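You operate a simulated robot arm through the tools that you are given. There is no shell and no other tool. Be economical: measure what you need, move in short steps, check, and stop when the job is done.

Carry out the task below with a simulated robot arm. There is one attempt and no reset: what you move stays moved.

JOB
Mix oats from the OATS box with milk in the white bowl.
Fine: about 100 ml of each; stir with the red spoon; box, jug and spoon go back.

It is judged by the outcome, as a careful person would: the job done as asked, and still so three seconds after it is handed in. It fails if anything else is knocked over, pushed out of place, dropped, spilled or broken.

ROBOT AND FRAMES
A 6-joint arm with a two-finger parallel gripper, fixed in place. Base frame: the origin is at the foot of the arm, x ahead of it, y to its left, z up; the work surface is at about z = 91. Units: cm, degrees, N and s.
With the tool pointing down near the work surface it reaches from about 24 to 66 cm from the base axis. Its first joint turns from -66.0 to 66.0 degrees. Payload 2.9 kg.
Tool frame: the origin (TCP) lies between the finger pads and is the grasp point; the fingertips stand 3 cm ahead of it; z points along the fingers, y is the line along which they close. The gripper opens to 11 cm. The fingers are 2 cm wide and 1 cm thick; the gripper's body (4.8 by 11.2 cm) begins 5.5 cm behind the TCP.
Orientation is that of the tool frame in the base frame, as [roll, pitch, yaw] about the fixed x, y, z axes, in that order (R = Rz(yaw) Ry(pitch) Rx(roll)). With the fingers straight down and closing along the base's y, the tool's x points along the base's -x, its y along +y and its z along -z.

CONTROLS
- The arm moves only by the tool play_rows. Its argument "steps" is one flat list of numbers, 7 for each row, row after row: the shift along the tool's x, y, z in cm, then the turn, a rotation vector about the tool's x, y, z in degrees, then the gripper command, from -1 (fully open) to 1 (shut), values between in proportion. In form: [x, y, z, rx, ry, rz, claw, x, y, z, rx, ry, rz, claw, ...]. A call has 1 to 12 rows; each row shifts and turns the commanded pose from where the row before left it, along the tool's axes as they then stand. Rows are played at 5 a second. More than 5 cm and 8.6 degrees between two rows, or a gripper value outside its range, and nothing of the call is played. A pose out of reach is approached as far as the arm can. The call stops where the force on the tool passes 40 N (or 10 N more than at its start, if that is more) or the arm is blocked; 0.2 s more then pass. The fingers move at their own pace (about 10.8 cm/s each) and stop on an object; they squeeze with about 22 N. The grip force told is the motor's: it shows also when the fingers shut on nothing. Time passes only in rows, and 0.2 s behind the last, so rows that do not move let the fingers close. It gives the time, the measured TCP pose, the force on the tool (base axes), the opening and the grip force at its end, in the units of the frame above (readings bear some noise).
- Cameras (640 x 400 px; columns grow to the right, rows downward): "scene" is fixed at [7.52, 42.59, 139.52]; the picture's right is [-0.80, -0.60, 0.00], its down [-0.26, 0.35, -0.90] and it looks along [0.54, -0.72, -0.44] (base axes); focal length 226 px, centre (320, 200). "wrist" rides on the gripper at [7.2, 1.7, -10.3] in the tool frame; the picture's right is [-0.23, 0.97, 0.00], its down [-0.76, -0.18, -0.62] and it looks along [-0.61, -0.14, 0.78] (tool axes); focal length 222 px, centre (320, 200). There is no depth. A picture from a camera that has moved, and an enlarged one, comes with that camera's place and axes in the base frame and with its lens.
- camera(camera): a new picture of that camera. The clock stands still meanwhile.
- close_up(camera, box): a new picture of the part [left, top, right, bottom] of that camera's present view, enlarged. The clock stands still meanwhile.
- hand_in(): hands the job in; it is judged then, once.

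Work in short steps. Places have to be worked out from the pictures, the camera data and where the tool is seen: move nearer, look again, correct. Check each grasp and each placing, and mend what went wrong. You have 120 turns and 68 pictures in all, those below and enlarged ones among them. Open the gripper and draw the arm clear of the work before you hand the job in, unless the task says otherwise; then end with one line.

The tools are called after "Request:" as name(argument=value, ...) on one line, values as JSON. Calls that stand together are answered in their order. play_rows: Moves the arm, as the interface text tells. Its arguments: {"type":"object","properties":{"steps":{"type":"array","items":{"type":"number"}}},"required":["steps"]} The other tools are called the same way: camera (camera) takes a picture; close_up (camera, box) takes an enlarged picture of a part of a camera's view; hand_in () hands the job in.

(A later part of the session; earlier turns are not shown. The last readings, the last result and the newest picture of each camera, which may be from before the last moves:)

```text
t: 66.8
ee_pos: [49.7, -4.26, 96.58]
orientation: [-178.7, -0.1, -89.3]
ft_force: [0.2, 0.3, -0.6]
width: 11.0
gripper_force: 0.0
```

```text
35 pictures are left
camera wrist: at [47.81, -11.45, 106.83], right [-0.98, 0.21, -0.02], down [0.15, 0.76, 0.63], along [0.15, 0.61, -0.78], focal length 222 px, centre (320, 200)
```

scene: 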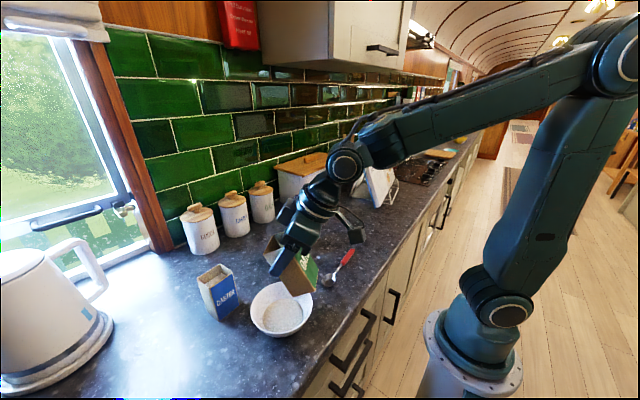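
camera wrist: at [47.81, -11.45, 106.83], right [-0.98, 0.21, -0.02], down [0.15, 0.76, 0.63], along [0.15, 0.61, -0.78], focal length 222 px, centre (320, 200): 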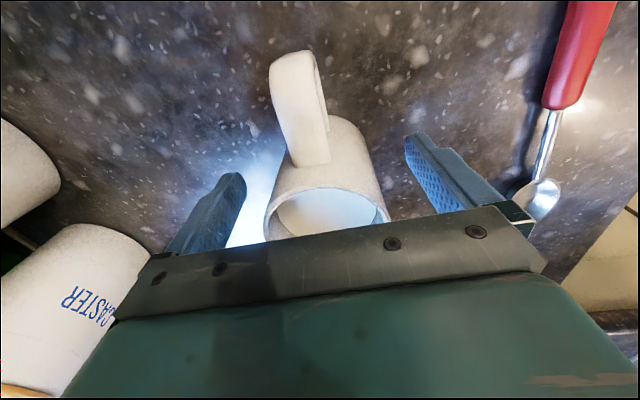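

Jug is centred between the fingers. Close.

Request:
play_rows(steps=[0, 0.15, 0, 0, 0, 0, -0.6, 0, 0, 0, 0, 0, 0, 0, 0, 0, 0, 0, 0, 0, 0.4, 0, 0, 0, 0, 0, 0, 1, 0, 0, 0, 0, 0, 0, 1, 0, 0, 0, 0, 0, 0, 1])

Request:
play_rows(steps=[0, 0, -0.4, 0, 0, 0, 1, 0, 0, -0.8, 0, 0, 0, 1, 0, 0, -0.8, 0, 0, 0, 1, 0, 0, 0, 0, 0, 0, 1])

Request:
close_up(camera="scene", box=[228, 190, 356, 270])

```text
t: 68.2
ee_pos: [49.44, -3.99, 96.53]
orientation: [-178.7, 0.0, -89.4]
ft_force: [-3.7, -0.3, 2.9]
width: 5.87
gripper_force: 22.2
```

```text
t: 69.2
ee_pos: [49.27, -4.27, 98.57]
orientation: [-178.7, -0.1, -89.3]
ft_force: [-0.4, 0.6, -3.2]
width: 5.89
gripper_force: 22.1
```

```text
5.00 times, centred on (292, 230) of scene
camera zoom: at [7.52, 42.59, 139.52], right [-0.8, -0.6, 0.0], down [-0.26, 0.35, -0.9], along [0.54, -0.72, -0.44], focal length 1132 px, centre (460, 50)
```

zoom: 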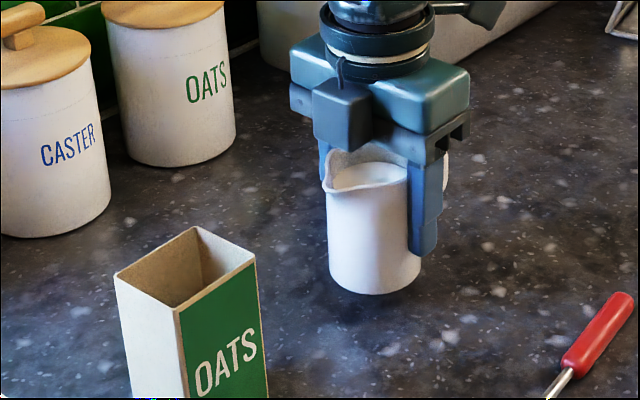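

Jug lifted cleanly. Turn it 90° about vertical in place.

Request:
play_rows(steps=[0, 0, 0, 0, 0, 8.2, 1, 0, 0, 0, 0, 0, 8.2, 1, 0, 0, 0, 0, 0, 8.2, 1, 0, 0, 0, 0, 0, 8.2, 1, 0, 0, 0, 0, 0, 8.2, 1, 0, 0, 0, 0, 0, 8.2, 1, 0, 0, 0, 0, 0, 8.2, 1, 0, 0, 0, 0, 0, 8.2, 1, 0, 0, 0, 0, 0, 8.2, 1, 0, 0, 0, 0, 0, 8.2, 1, 0, 0, 0, 0, 0, 8.2, 1, 0, 0, 0, 0, 0, 0, 1])

Request:
play_rows(steps=[0, 0, 0.8, 0, 0, 0, 1, 0, 0, 0.6, 0, 0, 0, 1, 0, 0, 0.3, 0, 0, 0, 1, 0, 0, 0, 0, 0, 0, 1])

```text
t: 71.8
ee_pos: [49.32, -4.24, 98.55]
orientation: [-180.0, 1.3, -179.6]
ft_force: [0.5, -0.4, -3.6]
width: 5.91
gripper_force: 22.1
```

```text
t: 72.8
ee_pos: [49.27, -4.09, 96.84]
orientation: [-179.9, 1.2, -179.5]
ft_force: [0.7, -0.7, -3.7]
width: 5.88
gripper_force: 22.0
```

Request:
play_rows(steps=[0, 0, 0.2, 0, 0, 0, 1, 0, 0, 0.15, 0, 0, 0, 1, 0, 0, 0, 0, 0, 0, 1])

```text
t: 73.6
ee_pos: [49.18, -4.04, 96.52]
orientation: [-179.9, 1.3, -179.5]
ft_force: [0.3, -0.4, -0.3]
width: 5.88
gripper_force: 21.9
```

Jug rests on the counter. Open and rise 9 cm, then pitch outward 30°.

Request:
play_rows(steps=[0, 0, 0, 0, 0, 0, 0.2, 0, 0, 0, 0, 0, 0, -0.4, 0, 0, 0, 0, 0, 0, -1, 0, 0, 0, 0, 0, 0, -1, 0, 0, -1.5, 0, 0, 0, -1, 0, 0, -3, 0, 0, 0, -1, 0, 0, -4, 0, 0, 0, -1, 0, 0, 0, 0, -7.8, 0, -1, 0, 0, 0, 0, -7.8, 0, -1, 0, 0, 0, 0, -7.8, 0, -1, 0, 0, 0, 0, -7.8, 0, -1, 0, 0, 0, 0, 0, 0, -1])

Request:
camera(camera="wrist")

Request:
close_up(camera="scene", box=[228, 190, 356, 270])

```text
t: 76.2
ee_pos: [49.19, -4.14, 105.03]
orientation: [-179.9, 32.6, -179.5]
ft_force: [0.2, -0.2, -0.3]
width: 11.0
gripper_force: 0.1
```

```text
33 pictures are left
camera wrist: at [37.43, -2.64, 109.81], right [0.18, 0.98, 0.12], down [0.31, -0.17, 0.94], along [0.93, -0.13, -0.33], focal length 222 px, centre (320, 200)
```

wrist: 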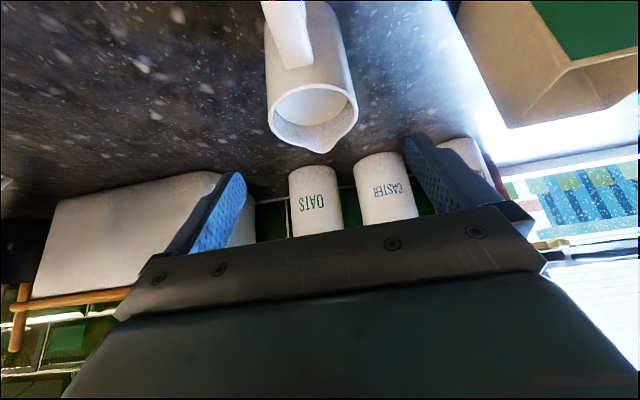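

```text
5.00 times, centred on (292, 230) of scene
camera zoom: at [7.52, 42.59, 139.52], right [-0.8, -0.6, 0.0], down [-0.26, 0.35, -0.9], along [0.54, -0.72, -0.44], focal length 1132 px, centre (460, 50)
```

zoom: 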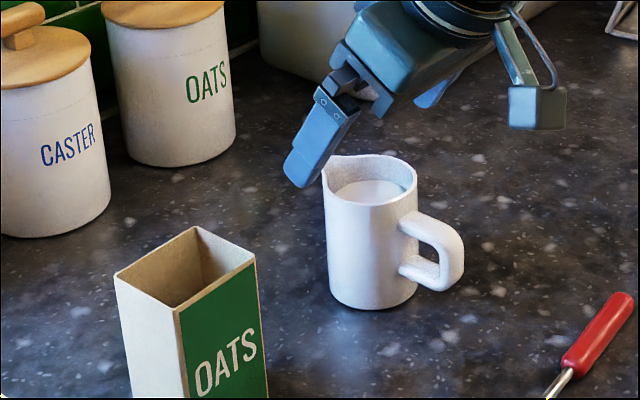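

Jug stands well with handle toward the robot. Descend vertically to z≈97 around it and close.

Request:
play_rows(steps=[1.08, 0, 1.68, 0, 0, 0, -1, 1.08, 0, 1.68, 0, 0, 0, -1, 1.08, 0, 1.68, 0, 0, 0, -1, 1.08, 0, 1.68, 0, 0, 0, -1, 0, 0, 0, 0, 0, 0, -0.6])

Request:
camera(camera="wrist")

```text
t: 77.4
ee_pos: [49.12, -4.13, 97.0]
orientation: [-180.0, 32.5, -179.4]
ft_force: [0.7, 0.8, 0.5]
width: 8.81
gripper_force: 0.2
```

```text
31 pictures are left
camera wrist: at [37.52, -2.65, 101.82], right [0.18, 0.98, 0.12], down [0.31, -0.17, 0.93], along [0.93, -0.13, -0.33], focal length 222 px, centre (320, 200)
```

wrist: 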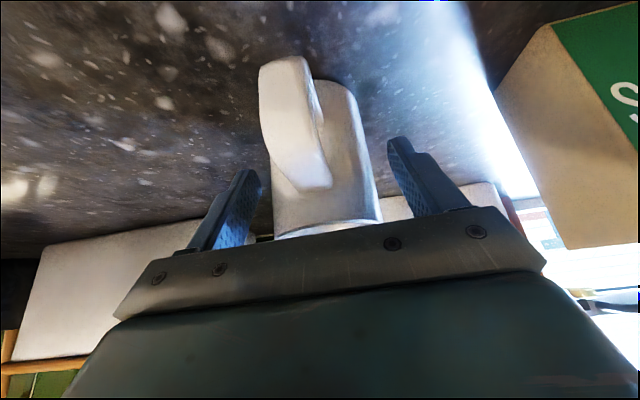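

Centred. Close, then lift a little.

Request:
play_rows(steps=[0, 0, 0, 0, 0, 0, 0, 0, 0, 0, 0, 0, 0, 0.5, 0, 0, 0, 0, 0, 0, 1, 0, 0, 0, 0, 0, 0, 1, 0, 0, 0, 0, 0, 0, 1])

Request:
play_rows(steps=[-0.27, 0, -0.42, 0, 0, 0, 1, -0.54, 0, -0.84, 0, 0, 0, 1, -1.08, 0, -1.68, 0, 0, 0, 1, -1.35, 0, -2.1, 0, 0, 0, 1, -1.35, 0, -2.1, 0, 0, 0, 1, -1.35, 0, -2.1, 0, 0, 0, 1, -0.54, 0, -0.84, 0, 0, 0, 1, 0, 0, 0, 0, 0, 0, 1])

Request:
close_up(camera="scene", box=[220, 150, 380, 250])

```text
t: 78.6
ee_pos: [49.21, -4.21, 97.02]
orientation: [-179.9, 32.4, -179.5]
ft_force: [0.0, 0.5, 0.0]
width: 5.87
gripper_force: 22.3
```

```text
t: 80.4
ee_pos: [48.9, -4.04, 109.09]
orientation: [-179.9, 32.3, -179.5]
ft_force: [-0.9, 0.4, -3.7]
width: 5.89
gripper_force: 22.6
```

```text
4.00 times, centred on (300, 200) of scene
camera zoom: at [7.52, 42.59, 139.52], right [-0.8, -0.6, 0.0], down [-0.26, 0.35, -0.9], along [0.54, -0.72, -0.44], focal length 905 px, centre (400, 200)
```

zoom: 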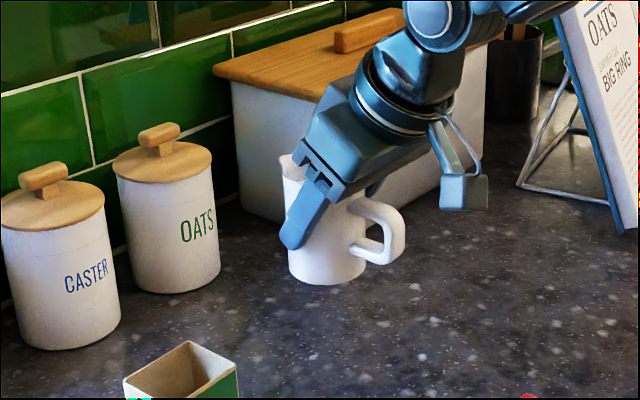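

Jug held (≈3.7 N). Turn heading to ~30° first, then carry it over to the inner side of the bowl at z≈112.

Request:
play_rows(steps=[0, 0, 0, -4.02, 0, -6.33, 1, 0, 0, 0, -4.02, 0, -6.33, 1, 0, 0, 0, -4.02, 0, -6.33, 1, 0, 0, 0, -4.02, 0, -6.33, 1, 0, 0, 0, 0, 0, 0, 1])

Request:
play_rows(steps=[0.06, 1, -0.8, 0, 0, 0, 1, 0.1, 2, -0.8, 0, 0, 0, 1, 0.19, 3.2, -0.45, 0, 0, 0, 1, 0.19, 3.2, -0.4, 0, 0, 0, 1, 0.19, 3.2, -0.4, 0, 0, 0, 1, 0.19, 3.2, -0.4, 0, 0, 0, 1, 0.19, 3.2, -0.4, 0, 0, 0, 1, 0.19, 3.2, -0.4, 0, 0, 0, 1, 0.19, 3, -0.4, 0, 0, 0, 1, 0.15, 1.8, -0.05, 0, 0, 0, 1, 0.05, 1, 0, 0, 0, 0, 1, 0, 0, 0, 0, 0, 0, 1])

Request:
close_up(camera="scene", box=[180, 210, 372, 330])

```text
t: 81.6
ee_pos: [49.17, -4.09, 108.89]
orientation: [-179.9, 32.4, -149.3]
ft_force: [-0.2, -0.6, -3.0]
width: 5.87
gripper_force: 21.9
```

```text
t: 84.2
ee_pos: [31.63, 18.13, 111.74]
orientation: [-179.9, 32.3, -149.4]
ft_force: [0.0, 0.2, -3.4]
width: 5.88
gripper_force: 21.9
```

```text
3.33 times, centred on (276, 270) of scene
camera zoom: at [7.52, 42.59, 139.52], right [-0.8, -0.6, 0.0], down [-0.26, 0.35, -0.9], along [0.54, -0.72, -0.44], focal length 754 px, centre (467, -33)
```

zoom: 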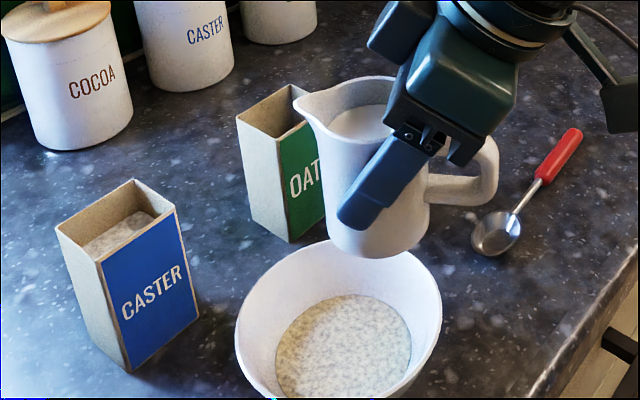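

Spout is poised over the bowl, upright. Lower 4 cm while tilting to ~40°, hold, and look.

Request:
play_rows(steps=[0.5, 0, 0.85, 0, 6.5, 0, 1, 0.4, 0, 0.9, 0, 6.5, 0, 1, 0.3, 0, 0.95, 0, 6.5, 0, 1, 0.2, 0, 1, 0, 6.5, 0, 1, 0.1, 0, 1, 0, 7, 0, 1, 0, 0, 0, 0, 7, 0, 1, 0, 0, 0, 0, 0, 0, 1, 0, 0, 0, 0, 0, 0, 1])

Request:
close_up(camera="scene", box=[212, 250, 340, 350])

```text
t: 86.0
ee_pos: [31.76, 18.04, 106.77]
orientation: [-180.0, -7.6, -149.5]
ft_force: [0.0, -0.8, -2.7]
width: 5.84
gripper_force: 22.1
```

```text
4.00 times, centred on (276, 300) of scene
camera zoom: at [7.52, 42.59, 139.52], right [-0.8, -0.6, 0.0], down [-0.26, 0.35, -0.9], along [0.54, -0.72, -0.44], focal length 905 px, centre (496, -200)
```

zoom: 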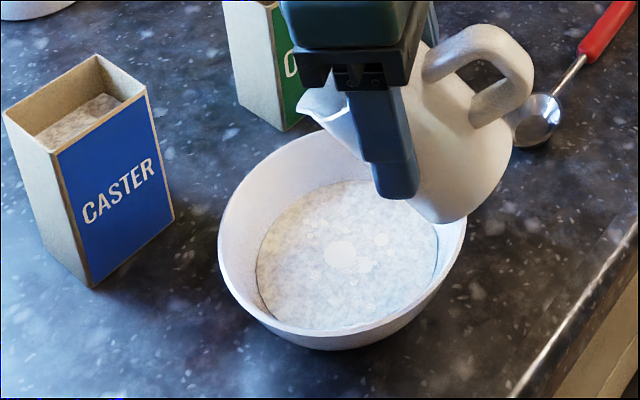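

About 40 ml of milk so far (disc 180 px; target ≈201 px). Tilt 7° more and wait.

Request:
play_rows(steps=[0, 0, 0, 0, 3.5, 0, 1, 0, 0, 0, 0, 3.5, 0, 1, 0, 0, 0, 0, 0, 0, 1, 0, 0, 0, 0, 0, 0, 1, 0, 0, 0, 0, 0, 0, 1])

Request:
close_up(camera="scene", box=[212, 250, 340, 350])

```text
t: 87.2
ee_pos: [31.72, 18.12, 106.84]
orientation: [-180.0, -14.6, -149.5]
ft_force: [0.0, 0.1, -4.4]
width: 5.88
gripper_force: 21.5
```

```text
4.00 times, centred on (276, 300) of scene
camera zoom: at [7.52, 42.59, 139.52], right [-0.8, -0.6, 0.0], down [-0.26, 0.35, -0.9], along [0.54, -0.72, -0.44], focal length 905 px, centre (496, -200)
```

zoom: 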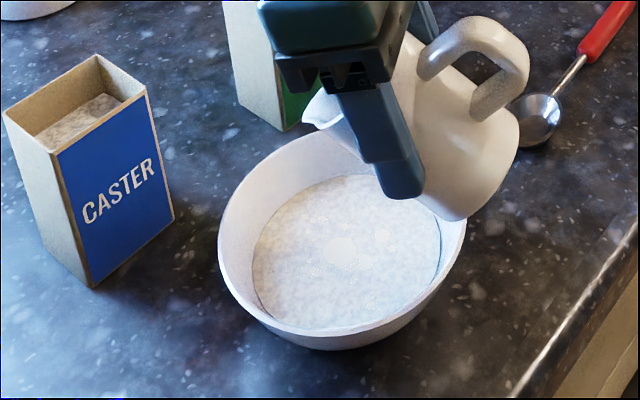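

Disc 190 px (~70 ml). Tilt 6° more.

Request:
play_rows(steps=[0, 0, 0, 0, 3, 0, 1, 0, 0, 0, 0, 3, 0, 1, 0, 0, 0, 0, 0, 0, 1, 0, 0, 0, 0, 0, 0, 1, 0, 0, 0, 0, 0, 0, 1])

Request:
close_up(camera="scene", box=[212, 250, 340, 350])

```text
t: 88.4
ee_pos: [31.65, 18.08, 106.84]
orientation: [-179.8, -20.6, -149.4]
ft_force: [-1.3, -1.0, -3.1]
width: 5.87
gripper_force: 21.5
```

```text
4.00 times, centred on (276, 300) of scene
camera zoom: at [7.52, 42.59, 139.52], right [-0.8, -0.6, 0.0], down [-0.26, 0.35, -0.9], along [0.54, -0.72, -0.44], focal length 905 px, centre (496, -200)
```

zoom: 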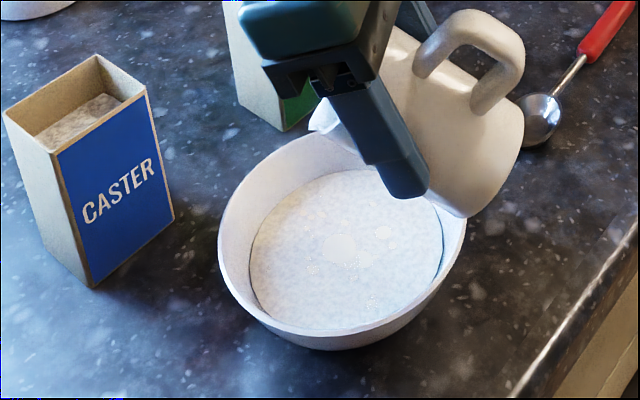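

Disc 196 px and jug geometry both suggest ~85–88 ml. Tilt 4.5° more.

Request:
play_rows(steps=[0, 0, 0, 0, 2.5, 0, 1, 0, 0, 0, 0, 2, 0, 1, 0, 0, 0, 0, 0, 0, 1, 0, 0, 0, 0, 0, 0, 1, 0, 0, 0, 0, 0, 0, 1])

Request:
close_up(camera="scene", box=[212, 250, 340, 350])

```text
t: 89.6
ee_pos: [31.66, 18.0, 106.74]
orientation: [-179.8, -25.2, -149.6]
ft_force: [0.4, 0.4, -2.0]
width: 5.88
gripper_force: 22.0
```

```text
4.00 times, centred on (276, 300) of scene
camera zoom: at [7.52, 42.59, 139.52], right [-0.8, -0.6, 0.0], down [-0.26, 0.35, -0.9], along [0.54, -0.72, -0.44], focal length 905 px, centre (496, -200)
```

zoom: 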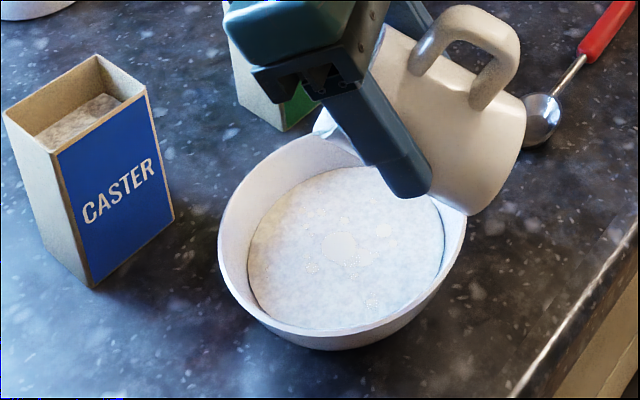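

Disc ≈199 px: ~97 ml milk. Tilt the jug back upright while rising.

Request:
play_rows(steps=[0, 0, 0, 0, -8, 0, 1, 0, 0, 0, 0, -8, 0, 1, 0, 0, 0, 0, -8, 0, 1, -0.05, 0, -0.9, 0, -7, 0, 1, -0.15, 0, -1, 0, -7, 0, 1, -0.25, 0, -1, 0, -7, 0, 1, -0.35, 0, -0.95, 0, -7, 0, 1, -0.45, 0, -0.9, 0, -5.6, 0, 1, -0.54, 0, -0.84, 0, 0, 0, 1, 0, 0, 0, 0, 0, 0, 1])

```text
t: 91.8
ee_pos: [31.8, 18.17, 112.73]
orientation: [-179.9, 32.5, -149.4]
ft_force: [0.0, -1.6, -2.3]
width: 5.88
gripper_force: 21.7
```

Carry it back and restore heading.

Request:
play_rows(steps=[-0.06, -1, 0.1, 0, 0, 0, 1, -0.1, -2, 0.3, 0, 0, 0, 1, -0.15, -3.2, 0.4, 0, 0, 0, 1, -0.15, -3.2, 0.4, 0, 0, 0, 1, -0.15, -3.2, 0.4, 0, 0, 0, 1, -0.15, -3.2, 0.4, 0, 0, 0, 1, -0.15, -3.2, 0.5, 0, 0, 0, 1, -0.15, -3.2, 0.5, 0, 0, 0, 1, -0.15, -3.0, 0.6, 0, 0, 0, 1, -0.16, -1.7, 0.6, 0, 0, 0, 1, -0.1, -1, 0.28, 0, 0, 0, 1, 0, 0, 0, 0, 0, 0, 1])

Request:
play_rows(steps=[0, 0, 0, 4.02, 0, 6.33, 1, 0, 0, 0, 4.02, 0, 6.33, 1, 0, 0, 0, 4.02, 0, 6.33, 1, 0, 0, 0, 4.02, 0, 6.33, 1, 0, 0, 0, 0, 0, 0, 1])

```text
t: 94.4
ee_pos: [49.1, -4.08, 109.88]
orientation: [-179.9, 32.5, -149.6]
ft_force: [-0.5, 0.3, -2.5]
width: 5.88
gripper_force: 22.0
```

```text
t: 95.6
ee_pos: [49.16, -3.96, 109.87]
orientation: [-180.0, 32.6, -179.6]
ft_force: [-0.3, -1.0, -2.5]
width: 5.88
gripper_force: 21.9
```

Aligned (2.5 N now, ~1 N lighter). Lower onto the counter.

Request:
play_rows(steps=[1.35, 0, 2.1, 0, 0, 0, 1, 1.35, 0, 2.1, 0, 0, 0, 1, 1.35, 0, 2.1, 0, 0, 0, 1, 1.35, 0, 2.1, 0, 0, 0, 1, 0.81, 0, 1.26, 0, 0, 0, 1, 0.38, 0, 0.59, 0, 0, 0, 1, 0.16, 0, 0.25, 0, 0, 0, 1, 0, 0, 0, 0, 0, 0, 1])

Request:
play_rows(steps=[0.11, 0, 0.16, 0, 0, 0, 1, 0, 0, 0, 0, 0, 0, 1])

```text
t: 97.4
ee_pos: [49.21, -4.3, 97.37]
orientation: [179.9, 32.4, -179.5]
ft_force: [-0.1, -0.6, -3.4]
width: 5.88
gripper_force: 21.8
```

```text
t: 98.0
ee_pos: [49.14, -4.0, 97.22]
orientation: [180.0, 32.4, -179.4]
ft_force: [-1.0, 0.2, -1.9]
width: 5.85
gripper_force: 21.9
```

Request:
play_rows(steps=[0.11, 0, 0.16, 0, 0, 0, 1, 0, 0, 0, 0, 0, 0, 1])

```text
t: 98.6
ee_pos: [49.15, -4.04, 97.0]
orientation: [-180.0, 32.7, -179.5]
ft_force: [-1.9, 0.0, 1.3]
width: 5.86
gripper_force: 22.0
```

In contact. Release, rise vertically, and level the tool for the turn-back grasp.

Request:
play_rows(steps=[0, 0, 0, 0, 0, 0, 0.2, 0, 0, 0, 0, 0, 0, -0.4, 0, 0, 0, 0, 0, 0, -1, 0, 0, 0, 0, 0, 0, -1, -1.08, 0, -1.68, 0, 0, 0, -1, -1.62, 0, -2.52, 0, 0, 0, -1, -1.89, 0, -2.95, 0, 0, 0, -1, 0, 0, 0, 0, 8.2, 0, -1, 0, 0, 0, 0, 8.2, 0, -1, 0, 0, 0, 0, 8.2, 0, -1, 0, 0, 0, 0, 8, 0, -1, 0, 0, 0, 0, 0, 0, -1])

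Request:
camera(camera="wrist")

```text
t: 101.2
ee_pos: [49.14, -4.0, 105.53]
orientation: [180.0, -0.2, -179.5]
ft_force: [0.9, 0.5, -0.9]
width: 11.01
gripper_force: 0.1
```

```text
24 pictures are left
camera wrist: at [41.88, -2.45, 115.87], right [0.22, 0.98, 0.0], down [0.76, -0.17, 0.62], along [0.61, -0.14, -0.78], focal length 222 px, centre (320, 200)
```

wrist: 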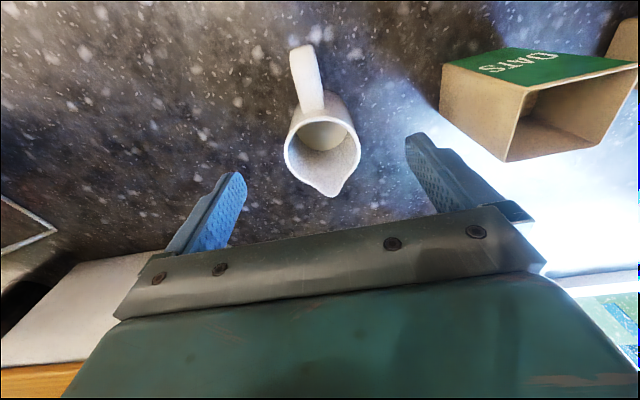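

Jug stands with some milk left. Descend, close, and lift 2 cm.

Request:
play_rows(steps=[0, 0, 3, 0, 0, 0, -1, 0, 0, 3, 0, 0, 0, -1, 0, 0, 3, 0, 0, 0, -1, 0, 0, 0, 0, 0, 0, -0.4, 0, 0, 0, 0, 0, 0, 0.2, 0, 0, 0, 0, 0, 0, 1, 0, 0, 0, 0, 0, 0, 1, 0, 0, 0, 0, 0, 0, 1, 0, 0, -0.6, 0, 0, 0, 1, 0, 0, -1, 0, 0, 0, 1, 0, 0, -0.4, 0, 0, 0, 1, 0, 0, 0, 0, 0, 0, 1])

Request:
play_rows(steps=[0, 0, 0, 0, 0, -8.2, 1, 0, 0, 0, 0, 0, -8.2, 1, 0, 0, 0, 0, 0, -8.2, 1, 0, 0, 0, 0, 0, -8.2, 1, 0, 0, 0, 0, 0, -8.2, 1, 0, 0, 0, 0, 0, -8.2, 1, 0, 0, 0, 0, 0, -8.2, 1, 0, 0, 0, 0, 0, -8.2, 1, 0, 0, 0, 0, 0, -8.2, 1, 0, 0, 0, 0, 0, -8.2, 1, 0, 0, 0, 0, 0, -8.2, 1, 0, 0, 0, 0, 0, 0, 1])

```text
t: 103.8
ee_pos: [49.1, -4.1, 98.44]
orientation: [180.0, 0.0, -179.5]
ft_force: [-0.3, -0.1, -1.4]
width: 5.87
gripper_force: 22.2
```

```text
t: 106.4
ee_pos: [49.17, -3.98, 98.39]
orientation: [-180.0, 0.0, -89.2]
ft_force: [0.2, -0.3, -2.7]
width: 5.91
gripper_force: 22.3
```

Request:
play_rows(steps=[0, -0.2, 0.7, 0, 0, 0, 1, 0, 0, 0.6, 0, 0, 0, 1, 0, 0, 0.35, 0, 0, 0, 1, 0, 0, 0.2, 0, 0, 0, 1, 0, 0, 0, 0, 0, 0, 1])

```text
t: 107.6
ee_pos: [49.37, -3.99, 96.65]
orientation: [-179.9, 0.0, -89.4]
ft_force: [0.4, 0.4, -1.7]
width: 5.89
gripper_force: 21.6
```

Request:
play_rows(steps=[0, 0, 0.2, 0, 0, 0, 1, 0, 0, 0, 0, 0, 0, 1])

```text
t: 108.2
ee_pos: [49.27, -3.94, 96.49]
orientation: [179.9, 0.0, -89.3]
ft_force: [-3.8, -0.5, 10.9]
width: 5.89
gripper_force: 21.6
```

Contact; jug is home with original orientation. Release, rise, and go above the spoon handle.

Request:
play_rows(steps=[0, 0, -0.08, 0, 0, 0, 1, 0, 0, 0, 0, 0, 0, 0.2, 0, 0, 0, 0, 0, 0, -0.4, 0, 0, 0, 0, 0, 0, -1, 0, 0, 0, 0, 0, 0, -1, 0, 0, -1.5, 0, 0, 0, -1, 0, 0, -3.5, 0, 0, 0, -1, 0, 0, -4, 0, 0, 0, -1, 0, 0, -3, 0, 0, 0, -1, 0, 0, 0, 0, 0, 0, -1])

Request:
play_rows(steps=[0.9, 3.6, 0, 0, 0, 0, -1, 0.9, 3.6, 0, 0, 0, 0, -1, 0.9, 3.6, 0.5, 0, 0, 0, -1, 0.9, 3.5, 1, 0, 0, 0, -1, 0, 0, 0, 0, 0, 0, -1])

Request:
camera(camera="wrist")

Request:
close_up(camera="scene", box=[212, 200, 404, 320])

```text
t: 110.4
ee_pos: [49.31, -3.83, 108.54]
orientation: [179.9, 0.0, -89.3]
ft_force: [-0.6, 0.3, 0.6]
width: 11.01
gripper_force: 0.1
```

```text
t: 111.6
ee_pos: [34.98, -7.71, 107.01]
orientation: [-179.9, 0.0, -89.3]
ft_force: [0.7, -0.8, 0.4]
width: 11.01
gripper_force: 0.0
```

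```text
23 pictures are left
camera wrist: at [33.38, -15.01, 117.34], right [-0.98, 0.21, 0.0], down [0.17, 0.76, 0.62], along [0.13, 0.61, -0.78], focal length 222 px, centre (320, 200)
```

wrist: 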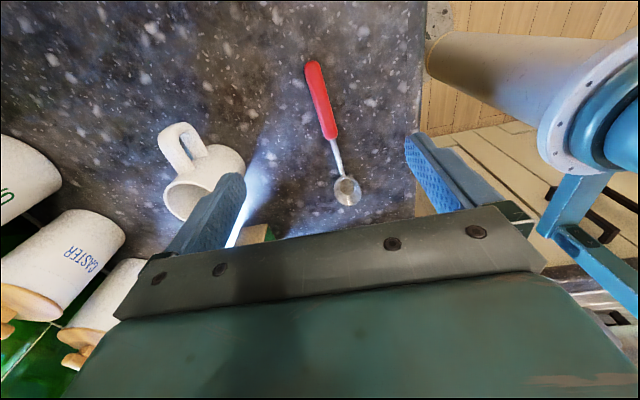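

```text
3.33 times, centred on (308, 260) of scene
camera zoom: at [7.52, 42.59, 139.52], right [-0.8, -0.6, 0.0], down [-0.26, 0.35, -0.9], along [0.54, -0.72, -0.44], focal length 754 px, centre (360, 0)
```

zoom: 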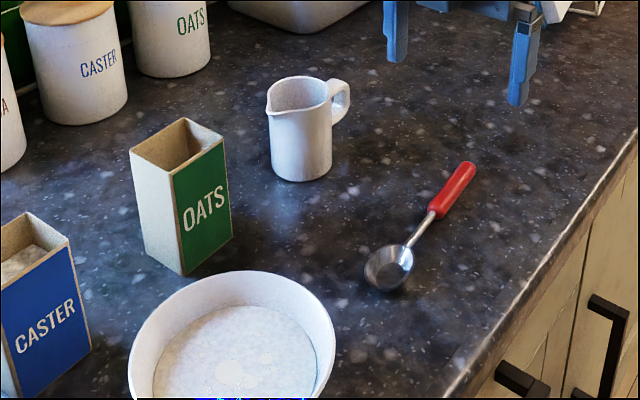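

Spoon line from (34.6,−12) to bowl (33.6,3.8). Align yaw, centre over handle at y≈−8.5, descend to z≈98 and narrow the fingers.

Request:
play_rows(steps=[0, 0, 0, 0, 0, -3.3, -1, 0.38, 0.3, 3, 0, 0, 0, -1, 0.38, 0.29, 3, 0, 0, 0, -0.5, 0, 0, 3, 0, 0, 0, -0.4, 0, 0, 0, 0, 0, 0, -0.4])

Request:
camera(camera="wrist")

```text
t: 112.8
ee_pos: [34.57, -8.59, 97.95]
orientation: [180.0, -0.1, -86.0]
ft_force: [-0.4, 0.3, 0.4]
width: 7.72
gripper_force: 0.1
```

```text
21 pictures are left
camera wrist: at [33.42, -15.97, 108.27], right [-0.99, 0.16, 0.0], down [0.12, 0.77, 0.62], along [0.1, 0.61, -0.78], focal length 222 px, centre (320, 200)
```

wrist: 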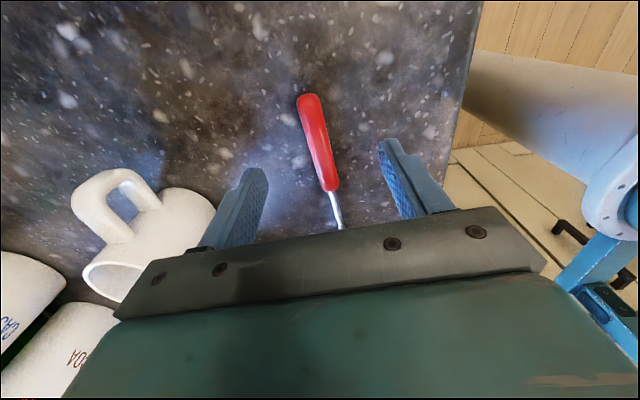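

Handle lies right under the grasp point. Descend to z≈94.3 and close.

Request:
play_rows(steps=[0, 0, 2, 0, 0, 0, -0.5, 0, 0, 1.3, 0, 0, 0, -0.5, 0, 0, 0.4, 0, 0, 0, -0.5, 0, 0, 0, 0, 0, 0, 0, 0, 0, 0, 0, 0, 0, 0.4, 0, 0, 0, 0, 0, 0, 1, 0, 0, 0, 0, 0, 0, 1, 0, 0, 0, 0, 0, 0, 1])

Request:
camera(camera="wrist")

```text
t: 114.6
ee_pos: [34.5, -8.57, 94.38]
orientation: [-180.0, 0.1, -86.0]
ft_force: [0.2, -0.1, -0.6]
width: 1.58
gripper_force: 22.1
```

```text
20 pictures are left
camera wrist: at [33.31, -16.01, 104.68], right [-0.99, 0.16, 0.0], down [0.12, 0.77, 0.62], along [0.1, 0.62, -0.78], focal length 222 px, centre (320, 200)
```

wrist: 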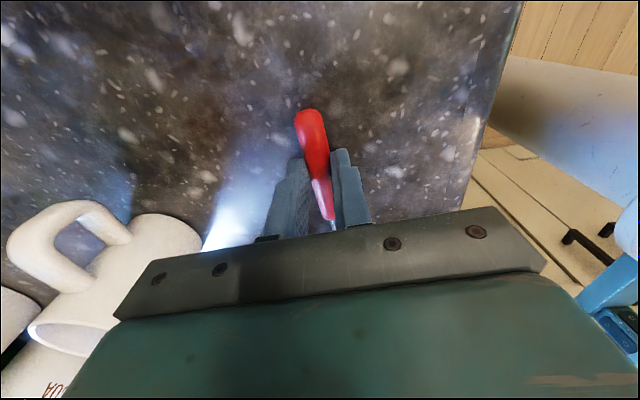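

Spoon gripped (1.6 cm). Lift 17 cm and check it in the scene view.

Request:
play_rows(steps=[0, 0, -0.8, 0, 0, 0, 1, 0, 0, -2, 0, 0, 0, 1, 0, 0, -4, 0, 0, 0, 1, 0, 0, -4, 0, 0, 0, 1, 0, 0, -4, 0, 0, 0, 1, 0, 0, -2.5, 0, 0, 0, 1, 0, 0, 0, 0, 0, 0, 1])

Request:
play_rows(steps=[-2, 0.4, 0, 0, 0, 0, 1, -4, 0.7, 0, 0, 0, 0, 1, -4.2, 0.7, 0, 0, 0, 0, 1, -4.2, 0.7, 0, 0, 0, 0, 1, -4.2, 0.7, 0, 0, 0, 0, 1, -4.2, 0.7, 0, 0, 0, 0, 1, -2.2, 0.3, 0, 0, 0, 0, 1, 0, 0, 0, 0, 0, 0, 1])

Request:
play_rows(steps=[0, 0, 0, 0, 0, 8, 1, 0, 0, 0, 0, 0, 8, 1, 0, 0, 0, 0, 0, 8, 1, 0, 0, 0, 0, 0, 8, 1, 0, 0, 0, 0, 0, 8, 1, 0, 0, 0, 0, 0, 8, 1, 0, 0, 0, 0, 0, 8, 1, 0, 0, 0, 0, 0, 8, 1, 0, 0, 0, 0, 0, 0, 1])

Request:
camera(camera="scene")

```text
t: 116.2
ee_pos: [34.64, -8.72, 111.75]
orientation: [180.0, -0.1, -86.1]
ft_force: [-0.4, -0.2, -0.1]
width: 1.6
gripper_force: 22.3
```

```text
t: 118.0
ee_pos: [28.44, 15.92, 111.47]
orientation: [179.9, 0.0, -86.1]
ft_force: [0.1, 0.2, -0.5]
width: 1.6
gripper_force: 22.1
```

```text
t: 120.0
ee_pos: [28.63, 16.07, 111.63]
orientation: [-179.9, 0.1, -150.0]
ft_force: [-0.4, 0.1, 0.3]
width: 1.59
gripper_force: 22.2
```

```text
19 pictures are left
```

scene: 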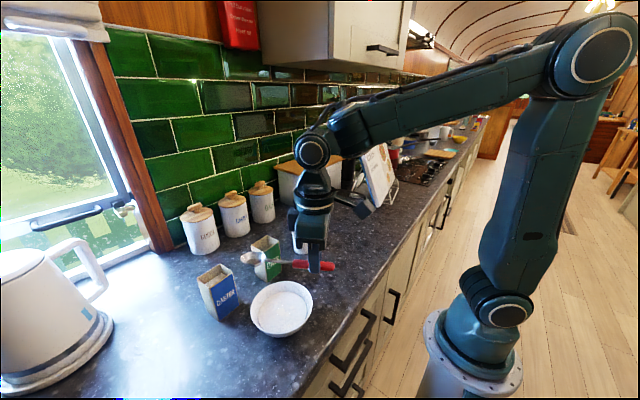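

Spoon points outward over the bowl. Pitch inward 45° to dip its bowl end (tip stays ~3 cm above rim), then look.

Request:
play_rows(steps=[0, 0, 0, 0, 7.5, 0, 1, 0, 0, 0, 0, 7.5, 0, 1, 0, 0, 0, 0, 7.5, 0, 1, 0, 0, 0, 0, 7.5, 0, 1, 0, 0, 0, 0, 7.5, 0, 1, 0, 0, 0, 0, 7.5, 0, 1, 0, 0, 0, 0, 0, 0, 1])

Request:
close_up(camera="scene", box=[196, 220, 356, 345])

Request:
camera(camera="wrist")

```text
t: 121.6
ee_pos: [28.59, 16.06, 111.55]
orientation: [180.0, -45.2, -150.0]
ft_force: [0.6, -0.4, -0.3]
width: 1.58
gripper_force: 21.8
```

```text
3.20 times, centred on (276, 282) of scene
camera zoom: at [7.52, 42.59, 139.52], right [-0.8, -0.6, 0.0], down [-0.26, 0.35, -0.9], along [0.54, -0.72, -0.44], focal length 724 px, centre (461, -64)
```

zoom: 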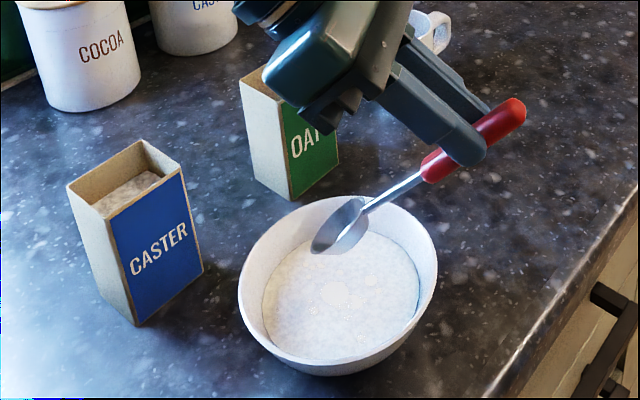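

```text
17 pictures are left
camera wrist: at [29.64, 18.57, 124.05], right [-0.35, 0.92, -0.16], down [0.94, 0.34, -0.1], along [-0.04, -0.19, -0.98], focal length 222 px, centre (320, 200)
```

wrist: 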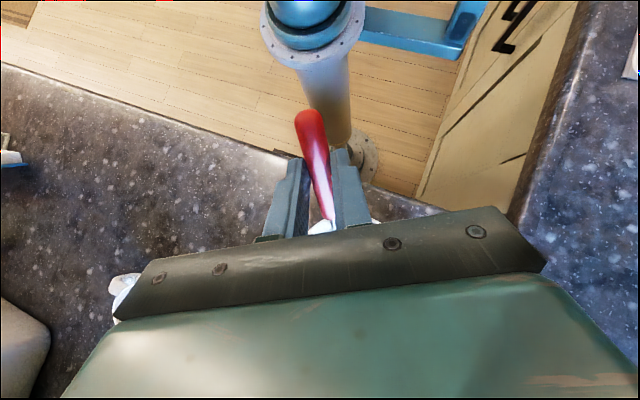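

Tip is over the bowl centre, no reach limits. Lower 6.5 cm so the spoon's bowl goes into the mix.

Request:
play_rows(steps=[-1.2, -0.3, 1.2, 0, 0, 0, 1, -1.2, -0.3, 1.2, 0, 0, 0, 1, -1.2, 0, 1.2, 0, 0, 0, 1, -1, 0, 1, 0, 0, 0, 1, 0, 0, 0, 0, 0, 0, 1])

Request:
close_up(camera="scene", box=[196, 220, 356, 345])

```text
t: 122.8
ee_pos: [28.85, 15.38, 105.1]
orientation: [180.0, -45.0, -150.0]
ft_force: [0.4, 0.5, 0.7]
width: 1.58
gripper_force: 22.3
```

```text
3.20 times, centred on (276, 282) of scene
camera zoom: at [7.52, 42.59, 139.52], right [-0.8, -0.6, 0.0], down [-0.26, 0.35, -0.9], along [0.54, -0.72, -0.44], focal length 724 px, centre (461, -64)
```

zoom: 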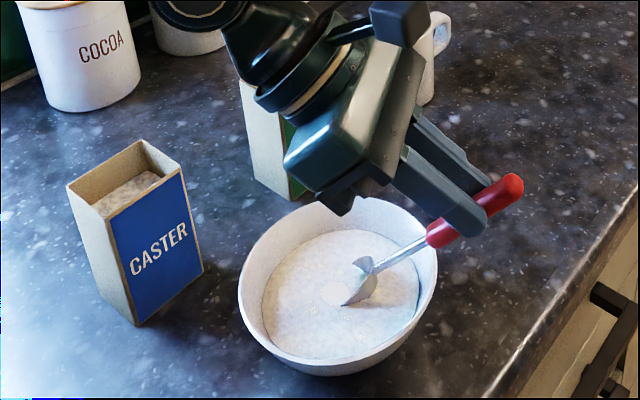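

Spoon is in the mix, clear of floor and rim. Lower 0.5 cm and stir around twice.

Request:
play_rows(steps=[-0.35, 0.9, 0.35, 0, 0, 0, 1, 0, 0.9, 0, 0, 0, 0, 1, -0.7, -0.53, -0.7, 0, 0, 0, 1, -0.29, -1.27, -0.29, 0, 0, 0, 1, 0.29, -1.27, 0.29, 0, 0, 0, 1, 0.7, -0.53, 0.7, 0, 0, 0, 1, 0.7, 0.53, 0.7, 0, 0, 0, 1, 0.29, 1.27, 0.29, 0, 0, 0, 1, -0.29, 1.27, -0.29, 0, 0, 0, 1, -0.7, 0.53, -0.7, 0, 0, 0, 1])

Request:
play_rows(steps=[-0.7, -0.53, -0.7, 0, 0, 0, 1, -0.29, -1.27, -0.29, 0, 0, 0, 1, 0.29, -1.27, 0.29, 0, 0, 0, 1, 0.7, -0.53, 0.7, 0, 0, 0, 1, 0.7, 0.53, 0.7, 0, 0, 0, 1, 0.29, 1.27, 0.29, 0, 0, 0, 1, -0.29, 1.27, -0.29, 0, 0, 0, 1, -0.7, 0.53, -0.7, 0, 0, 0, 1])

Request:
close_up(camera="scene", box=[196, 220, 356, 345])

```text
t: 125.0
ee_pos: [27.67, 16.46, 104.46]
orientation: [-179.7, -45.4, -149.9]
ft_force: [0.1, 0.1, -0.4]
width: 1.58
gripper_force: 22.0
out of reach, approached as far as the arm can: row 2, 10
```

```text
t: 126.8
ee_pos: [27.78, 16.25, 104.25]
orientation: [-179.7, -45.6, -149.9]
ft_force: [-1.1, -0.3, 0.2]
width: 1.58
gripper_force: 22.1
out of reach, approached as far as the arm can: row 8
```

```text
3.20 times, centred on (276, 282) of scene
camera zoom: at [7.52, 42.59, 139.52], right [-0.8, -0.6, 0.0], down [-0.26, 0.35, -0.9], along [0.54, -0.72, -0.44], focal length 724 px, centre (461, -64)
```

zoom: 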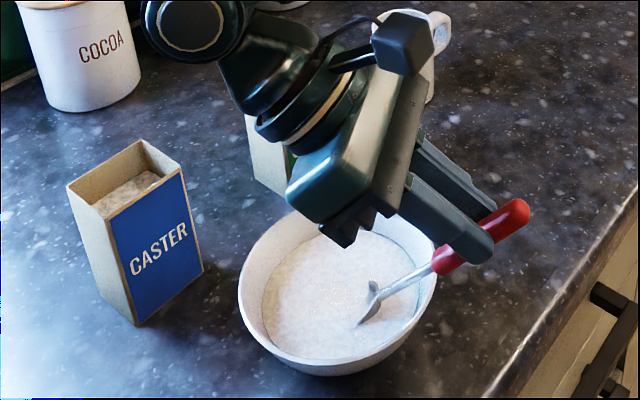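

Stirring works; milk patches are blending. Shift the circle slightly away from the reach limit and do two more turns.

Request:
play_rows(steps=[-0.35, -0.6, -0.2, 0, 0, 0, 1, -0.7, -0.53, -0.7, 0, 0, 0, 1, -0.29, -1.27, -0.29, 0, 0, 0, 1, 0.29, -1.27, 0.29, 0, 0, 0, 1, 0.7, -0.53, 0.7, 0, 0, 0, 1, 0.7, 0.53, 0.7, 0, 0, 0, 1, 0.29, 1.27, 0.29, 0, 0, 0, 1, -0.29, 1.27, -0.29, 0, 0, 0, 1, -0.7, 0.53, -0.7, 0, 0, 0, 1])

Request:
play_rows(steps=[-0.7, -0.53, -0.7, 0, 0, 0, 1, -0.29, -1.27, -0.29, 0, 0, 0, 1, 0.29, -1.27, 0.29, 0, 0, 0, 1, 0.7, -0.53, 0.7, 0, 0, 0, 1, 0.7, 0.53, 0.7, 0, 0, 0, 1, 0.29, 1.27, 0.29, 0, 0, 0, 1, -0.29, 1.27, -0.29, 0, 0, 0, 1, -0.7, 0.53, -0.7, 0, 0, 0, 1, 0, -1.4, 0, 0, 0, 0, 1, 0, 0, 0, 0, 0, 0, 1])

Request:
close_up(camera="scene", box=[196, 220, 356, 345])

```text
t: 128.8
ee_pos: [27.91, 16.08, 104.26]
orientation: [-179.8, -45.3, -150.0]
ft_force: [-3.0, -2.3, 9.2]
width: 1.61
gripper_force: 21.9
out of reach, approached as far as the arm can: row 1, 9
```

```text
t: 131.0
ee_pos: [28.25, 14.51, 104.24]
orientation: [-180.0, -45.0, -150.0]
ft_force: [0.2, 0.7, 0.5]
width: 1.65
gripper_force: 21.9
out of reach, approached as far as the arm can: row 8
```

```text
3.20 times, centred on (276, 282) of scene
camera zoom: at [7.52, 42.59, 139.52], right [-0.8, -0.6, 0.0], down [-0.26, 0.35, -0.9], along [0.54, -0.72, -0.44], focal length 724 px, centre (461, -64)
```

zoom: 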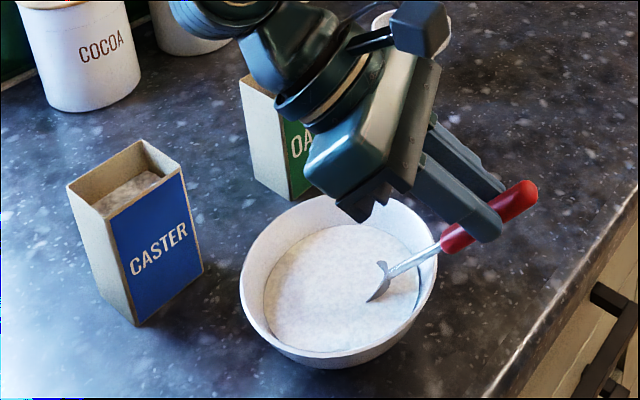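

The mix is now uniform, but a 9 N touch was felt; I stop stirring. Lift the spoon straight up and inspect.

Request:
play_rows(steps=[0.6, 0, -0.6, 0, 0, 0, 1, 1, 0, -1, 0, 0, 0, 1, 1.2, 0, -1.2, 0, 0, 0, 1, 1.2, 0, -1.2, 0, 0, 0, 1, 1.4, 0, -1.4, 0, 0, 0, 1, 0, 0, 0, 0, 0, 0, 1, 0, 0, 0, 0, 0, 0, 1, 0, 0, 0, 0, 0, 0, 1])

Request:
close_up(camera="scene", box=[196, 220, 356, 345])

```text
t: 132.8
ee_pos: [28.38, 14.49, 111.82]
orientation: [-180.0, -44.9, -150.0]
ft_force: [0.3, 0.6, -0.7]
width: 1.58
gripper_force: 22.2
```

```text
3.20 times, centred on (276, 282) of scene
camera zoom: at [7.52, 42.59, 139.52], right [-0.8, -0.6, 0.0], down [-0.26, 0.35, -0.9], along [0.54, -0.72, -0.44], focal length 724 px, centre (461, -64)
```

zoom: 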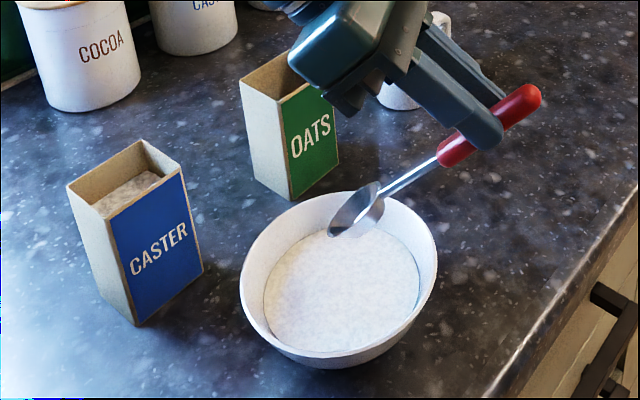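

Bowl is upright, contents even, nothing spilled. Level the spoon, turn back and return above its original place.

Request:
play_rows(steps=[0, 0, 0, 0, -7.5, 0, 1, 0, 0, 0, 0, -7.5, 0, 1, 0, 0, 0, 0, -7.5, 0, 1, 0, 0, 0, 0, -7.5, 0, 1, 0, 0, 0, 0, -7.5, 0, 1, 0, 0, 0, 0, -7.4, 0, 1, 0, 0, 0, 0, 0, 0, 1])

Request:
play_rows(steps=[0, 0, 0, 0, 0, -8, 1, 0, 0, 0, 0, 0, -8, 1, 0, 0, 0, 0, 0, -8, 1, 0, 0, 0, 0, 0, -8, 1, 0, 0, 0, 0, 0, -8, 1, 0, 0, 0, 0, 0, -8, 1, 0, 0, 0, 0, 0, -8, 1, 0, 0, 0, 0, 0, -8, 1, 0, 0, 0, 0, 0, 0, 1])

```text
t: 134.4
ee_pos: [32.23, 17.1, 122.18]
orientation: [-179.7, -4.2, -149.8]
ft_force: [0.1, -0.2, 0.6]
width: 1.6
gripper_force: 21.7
out of reach, approached as far as the arm can: row 3, 4, 5, 6
```

```text
t: 136.4
ee_pos: [32.03, 17.15, 122.23]
orientation: [176.3, -2.1, -85.6]
ft_force: [-0.7, 0.0, 0.2]
width: 1.59
gripper_force: 22.2
```

Correct the small tilt and travel back to above the spoon's place (z≈104).

Request:
play_rows(steps=[0, 0, 0, 3.7, -2.1, 0, 1, 2, 0, 0.5, 0, 0, 0, 1, 3.4, -0.1, 2, 0, 0, 0, 1, 3.4, -0.1, 2.5, 0, 0, 0, 1, 3.4, -0.1, 2.5, 0, 0, 0, 1, 3.4, -0.1, 2.5, 0, 0, 0, 1, 3.4, -0.1, 2.5, 0, 0, 0, 1, 3.4, -0.1, 2.5, 0, 0, 0, 1, 2, -0.1, 2, 0, 0, 0, 1, 1.4, -0.1, 1, 0, 0, 0, 1, 0, 0, 0, 0, 0, 0, 1])

Request:
close_up(camera="scene", box=[228, 190, 420, 310])

```text
t: 138.8
ee_pos: [40.75, -7.71, 122.38]
orientation: [-180.0, 0.1, -85.8]
ft_force: [-0.5, 0.3, -0.6]
width: 1.61
gripper_force: 21.6
out of reach, approached as far as the arm can: row 1, 2, 3, 4, 5, 6, 7, 8, 9, 10
```

```text
3.33 times, centred on (324, 250) of scene
camera zoom: at [7.52, 42.59, 139.52], right [-0.8, -0.6, 0.0], down [-0.26, 0.35, -0.9], along [0.54, -0.72, -0.44], focal length 754 px, centre (307, 33)
```

zoom: 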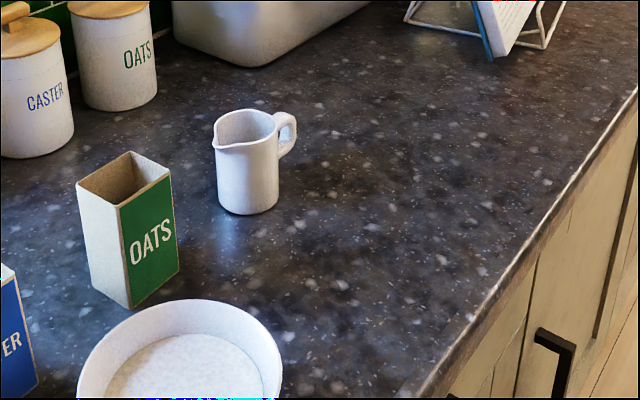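

The arm slid along a fold limit up high; now at (40.7,−7.7,122). Go down first, then over to the spoon's place.

Request:
play_rows(steps=[0, 0, 3, 0, 0, 0, 1, 0, 0, 4, 0, 0, 0, 1, 0, 0, 4, 0, 0, 0, 1, 0.4, 2.5, 2, 0, 0, 0, 1, 0.4, 3.6, 2, 0, 0, 0, 1, 0, 0, 0, 0, 0, 0, 1])

Request:
close_up(camera="scene", box=[228, 190, 420, 310])

```text
t: 140.2
ee_pos: [42.32, -10.8, 121.27]
orientation: [-179.9, 0.0, -85.8]
ft_force: [0.2, 0.4, -0.9]
width: 1.6
gripper_force: 21.7
out of reach, approached as far as the arm can: row 1, 2, 3, 4, 5
```

```text
3.33 times, centred on (324, 250) of scene
camera zoom: at [7.52, 42.59, 139.52], right [-0.8, -0.6, 0.0], down [-0.26, 0.35, -0.9], along [0.54, -0.72, -0.44], focal length 754 px, centre (307, 33)
```

zoom: 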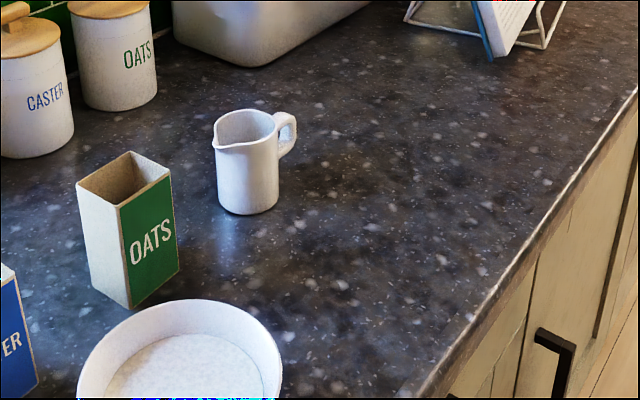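

The arm is not going down as commanded; look at the whole scene to understand the posture.

Request:
camera(camera="scene")

```text
10 pictures are left
```

scene: 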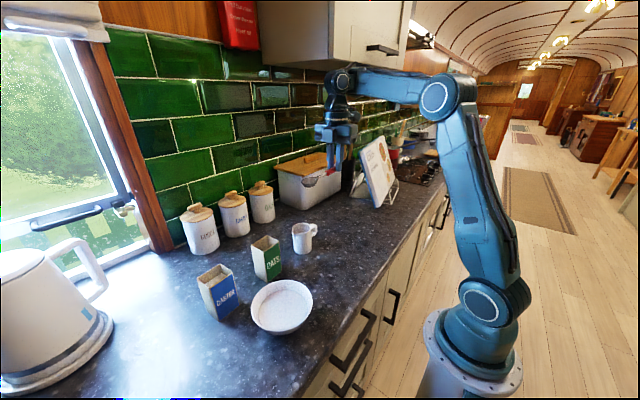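

Posture looks like a wrist limit at this spot. Move back outward to a pose known to be good (≈(50,1,124)) and see if it follows.

Request:
play_rows(steps=[-2.8, -2.1, -0.6, 0, 0, 0, 1, -2.8, -2.1, -0.6, 0, 0, 0, 1, -2.8, -2.1, -0.6, 0, 0, 0, 1, -2.8, -2.1, -0.6, 0, 0, 0, 1, 0, 0, 0, 0, 0, 0, 1])

```text
t: 141.4
ee_pos: [50.27, 1.11, 123.56]
orientation: [-179.8, 0.0, -85.8]
ft_force: [0.1, 0.3, -0.7]
width: 1.59
gripper_force: 21.9
```

It follows again. Descend here to z≈112, then travel in toward the spoon's place at low height.

Request:
play_rows(steps=[0, 0, 3, 0, 0, 0, 1, 0, 0, 4, 0, 0, 0, 1, 0, 0, 4.5, 0, 0, 0, 1, 0, 0, 0, 0, 0, 0, 1])

Request:
play_rows(steps=[1.7, 2.7, 0, 0, 0, 0, 1, 1.7, 2.7, 0, 0, 0, 0, 1, 1.7, 2.7, 0, 0, 0, 0, 1, 0, 0, 0, 0, 0, 0, 1])

```text
t: 142.4
ee_pos: [50.13, 1.05, 111.92]
orientation: [-179.7, 0.1, -85.8]
ft_force: [1.2, 0.4, -0.8]
width: 1.59
gripper_force: 22.3
```

```text
t: 143.4
ee_pos: [42.34, -4.57, 111.77]
orientation: [-179.8, 0.0, -85.7]
ft_force: [-0.4, -0.3, -0.6]
width: 1.62
gripper_force: 22.0
```

Request:
play_rows(steps=[1.15, 2.7, 0, 0, 0, 0, 1, 1.15, 2.7, 0, 0, 0, 0, 1, 1.15, 2.7, 0, 0, 0, 0, 1, 0, 0, 0, 0, 0, 0, 1])

Request:
play_rows(steps=[0, 0, 3, 0, 0, 0, 1, 0, 0, 4, 0, 0, 0, 1, 0, 0, 4, 0, 0, 0, 1, 0, 0, 2.5, 0, 0, 0, 1, 0, 0, 0, 0, 0, 0, 1])

Request:
close_up(camera="scene", box=[228, 190, 420, 310])

```text
t: 144.4
ee_pos: [34.49, -8.73, 111.94]
orientation: [-179.8, 0.0, -85.7]
ft_force: [-0.3, -0.3, -0.2]
width: 1.61
gripper_force: 21.8
```

```text
t: 145.6
ee_pos: [34.76, -8.53, 98.57]
orientation: [-179.7, 0.0, -85.8]
ft_force: [0.4, -0.2, -0.5]
width: 1.59
gripper_force: 22.3
```

```text
3.33 times, centred on (324, 250) of scene
camera zoom: at [7.52, 42.59, 139.52], right [-0.8, -0.6, 0.0], down [-0.26, 0.35, -0.9], along [0.54, -0.72, -0.44], focal length 754 px, centre (307, 33)
```

zoom: 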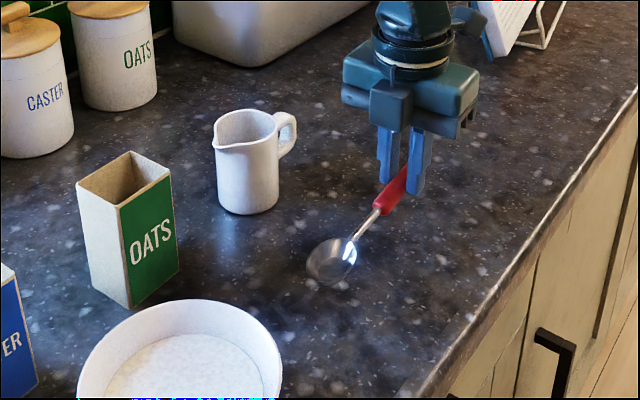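

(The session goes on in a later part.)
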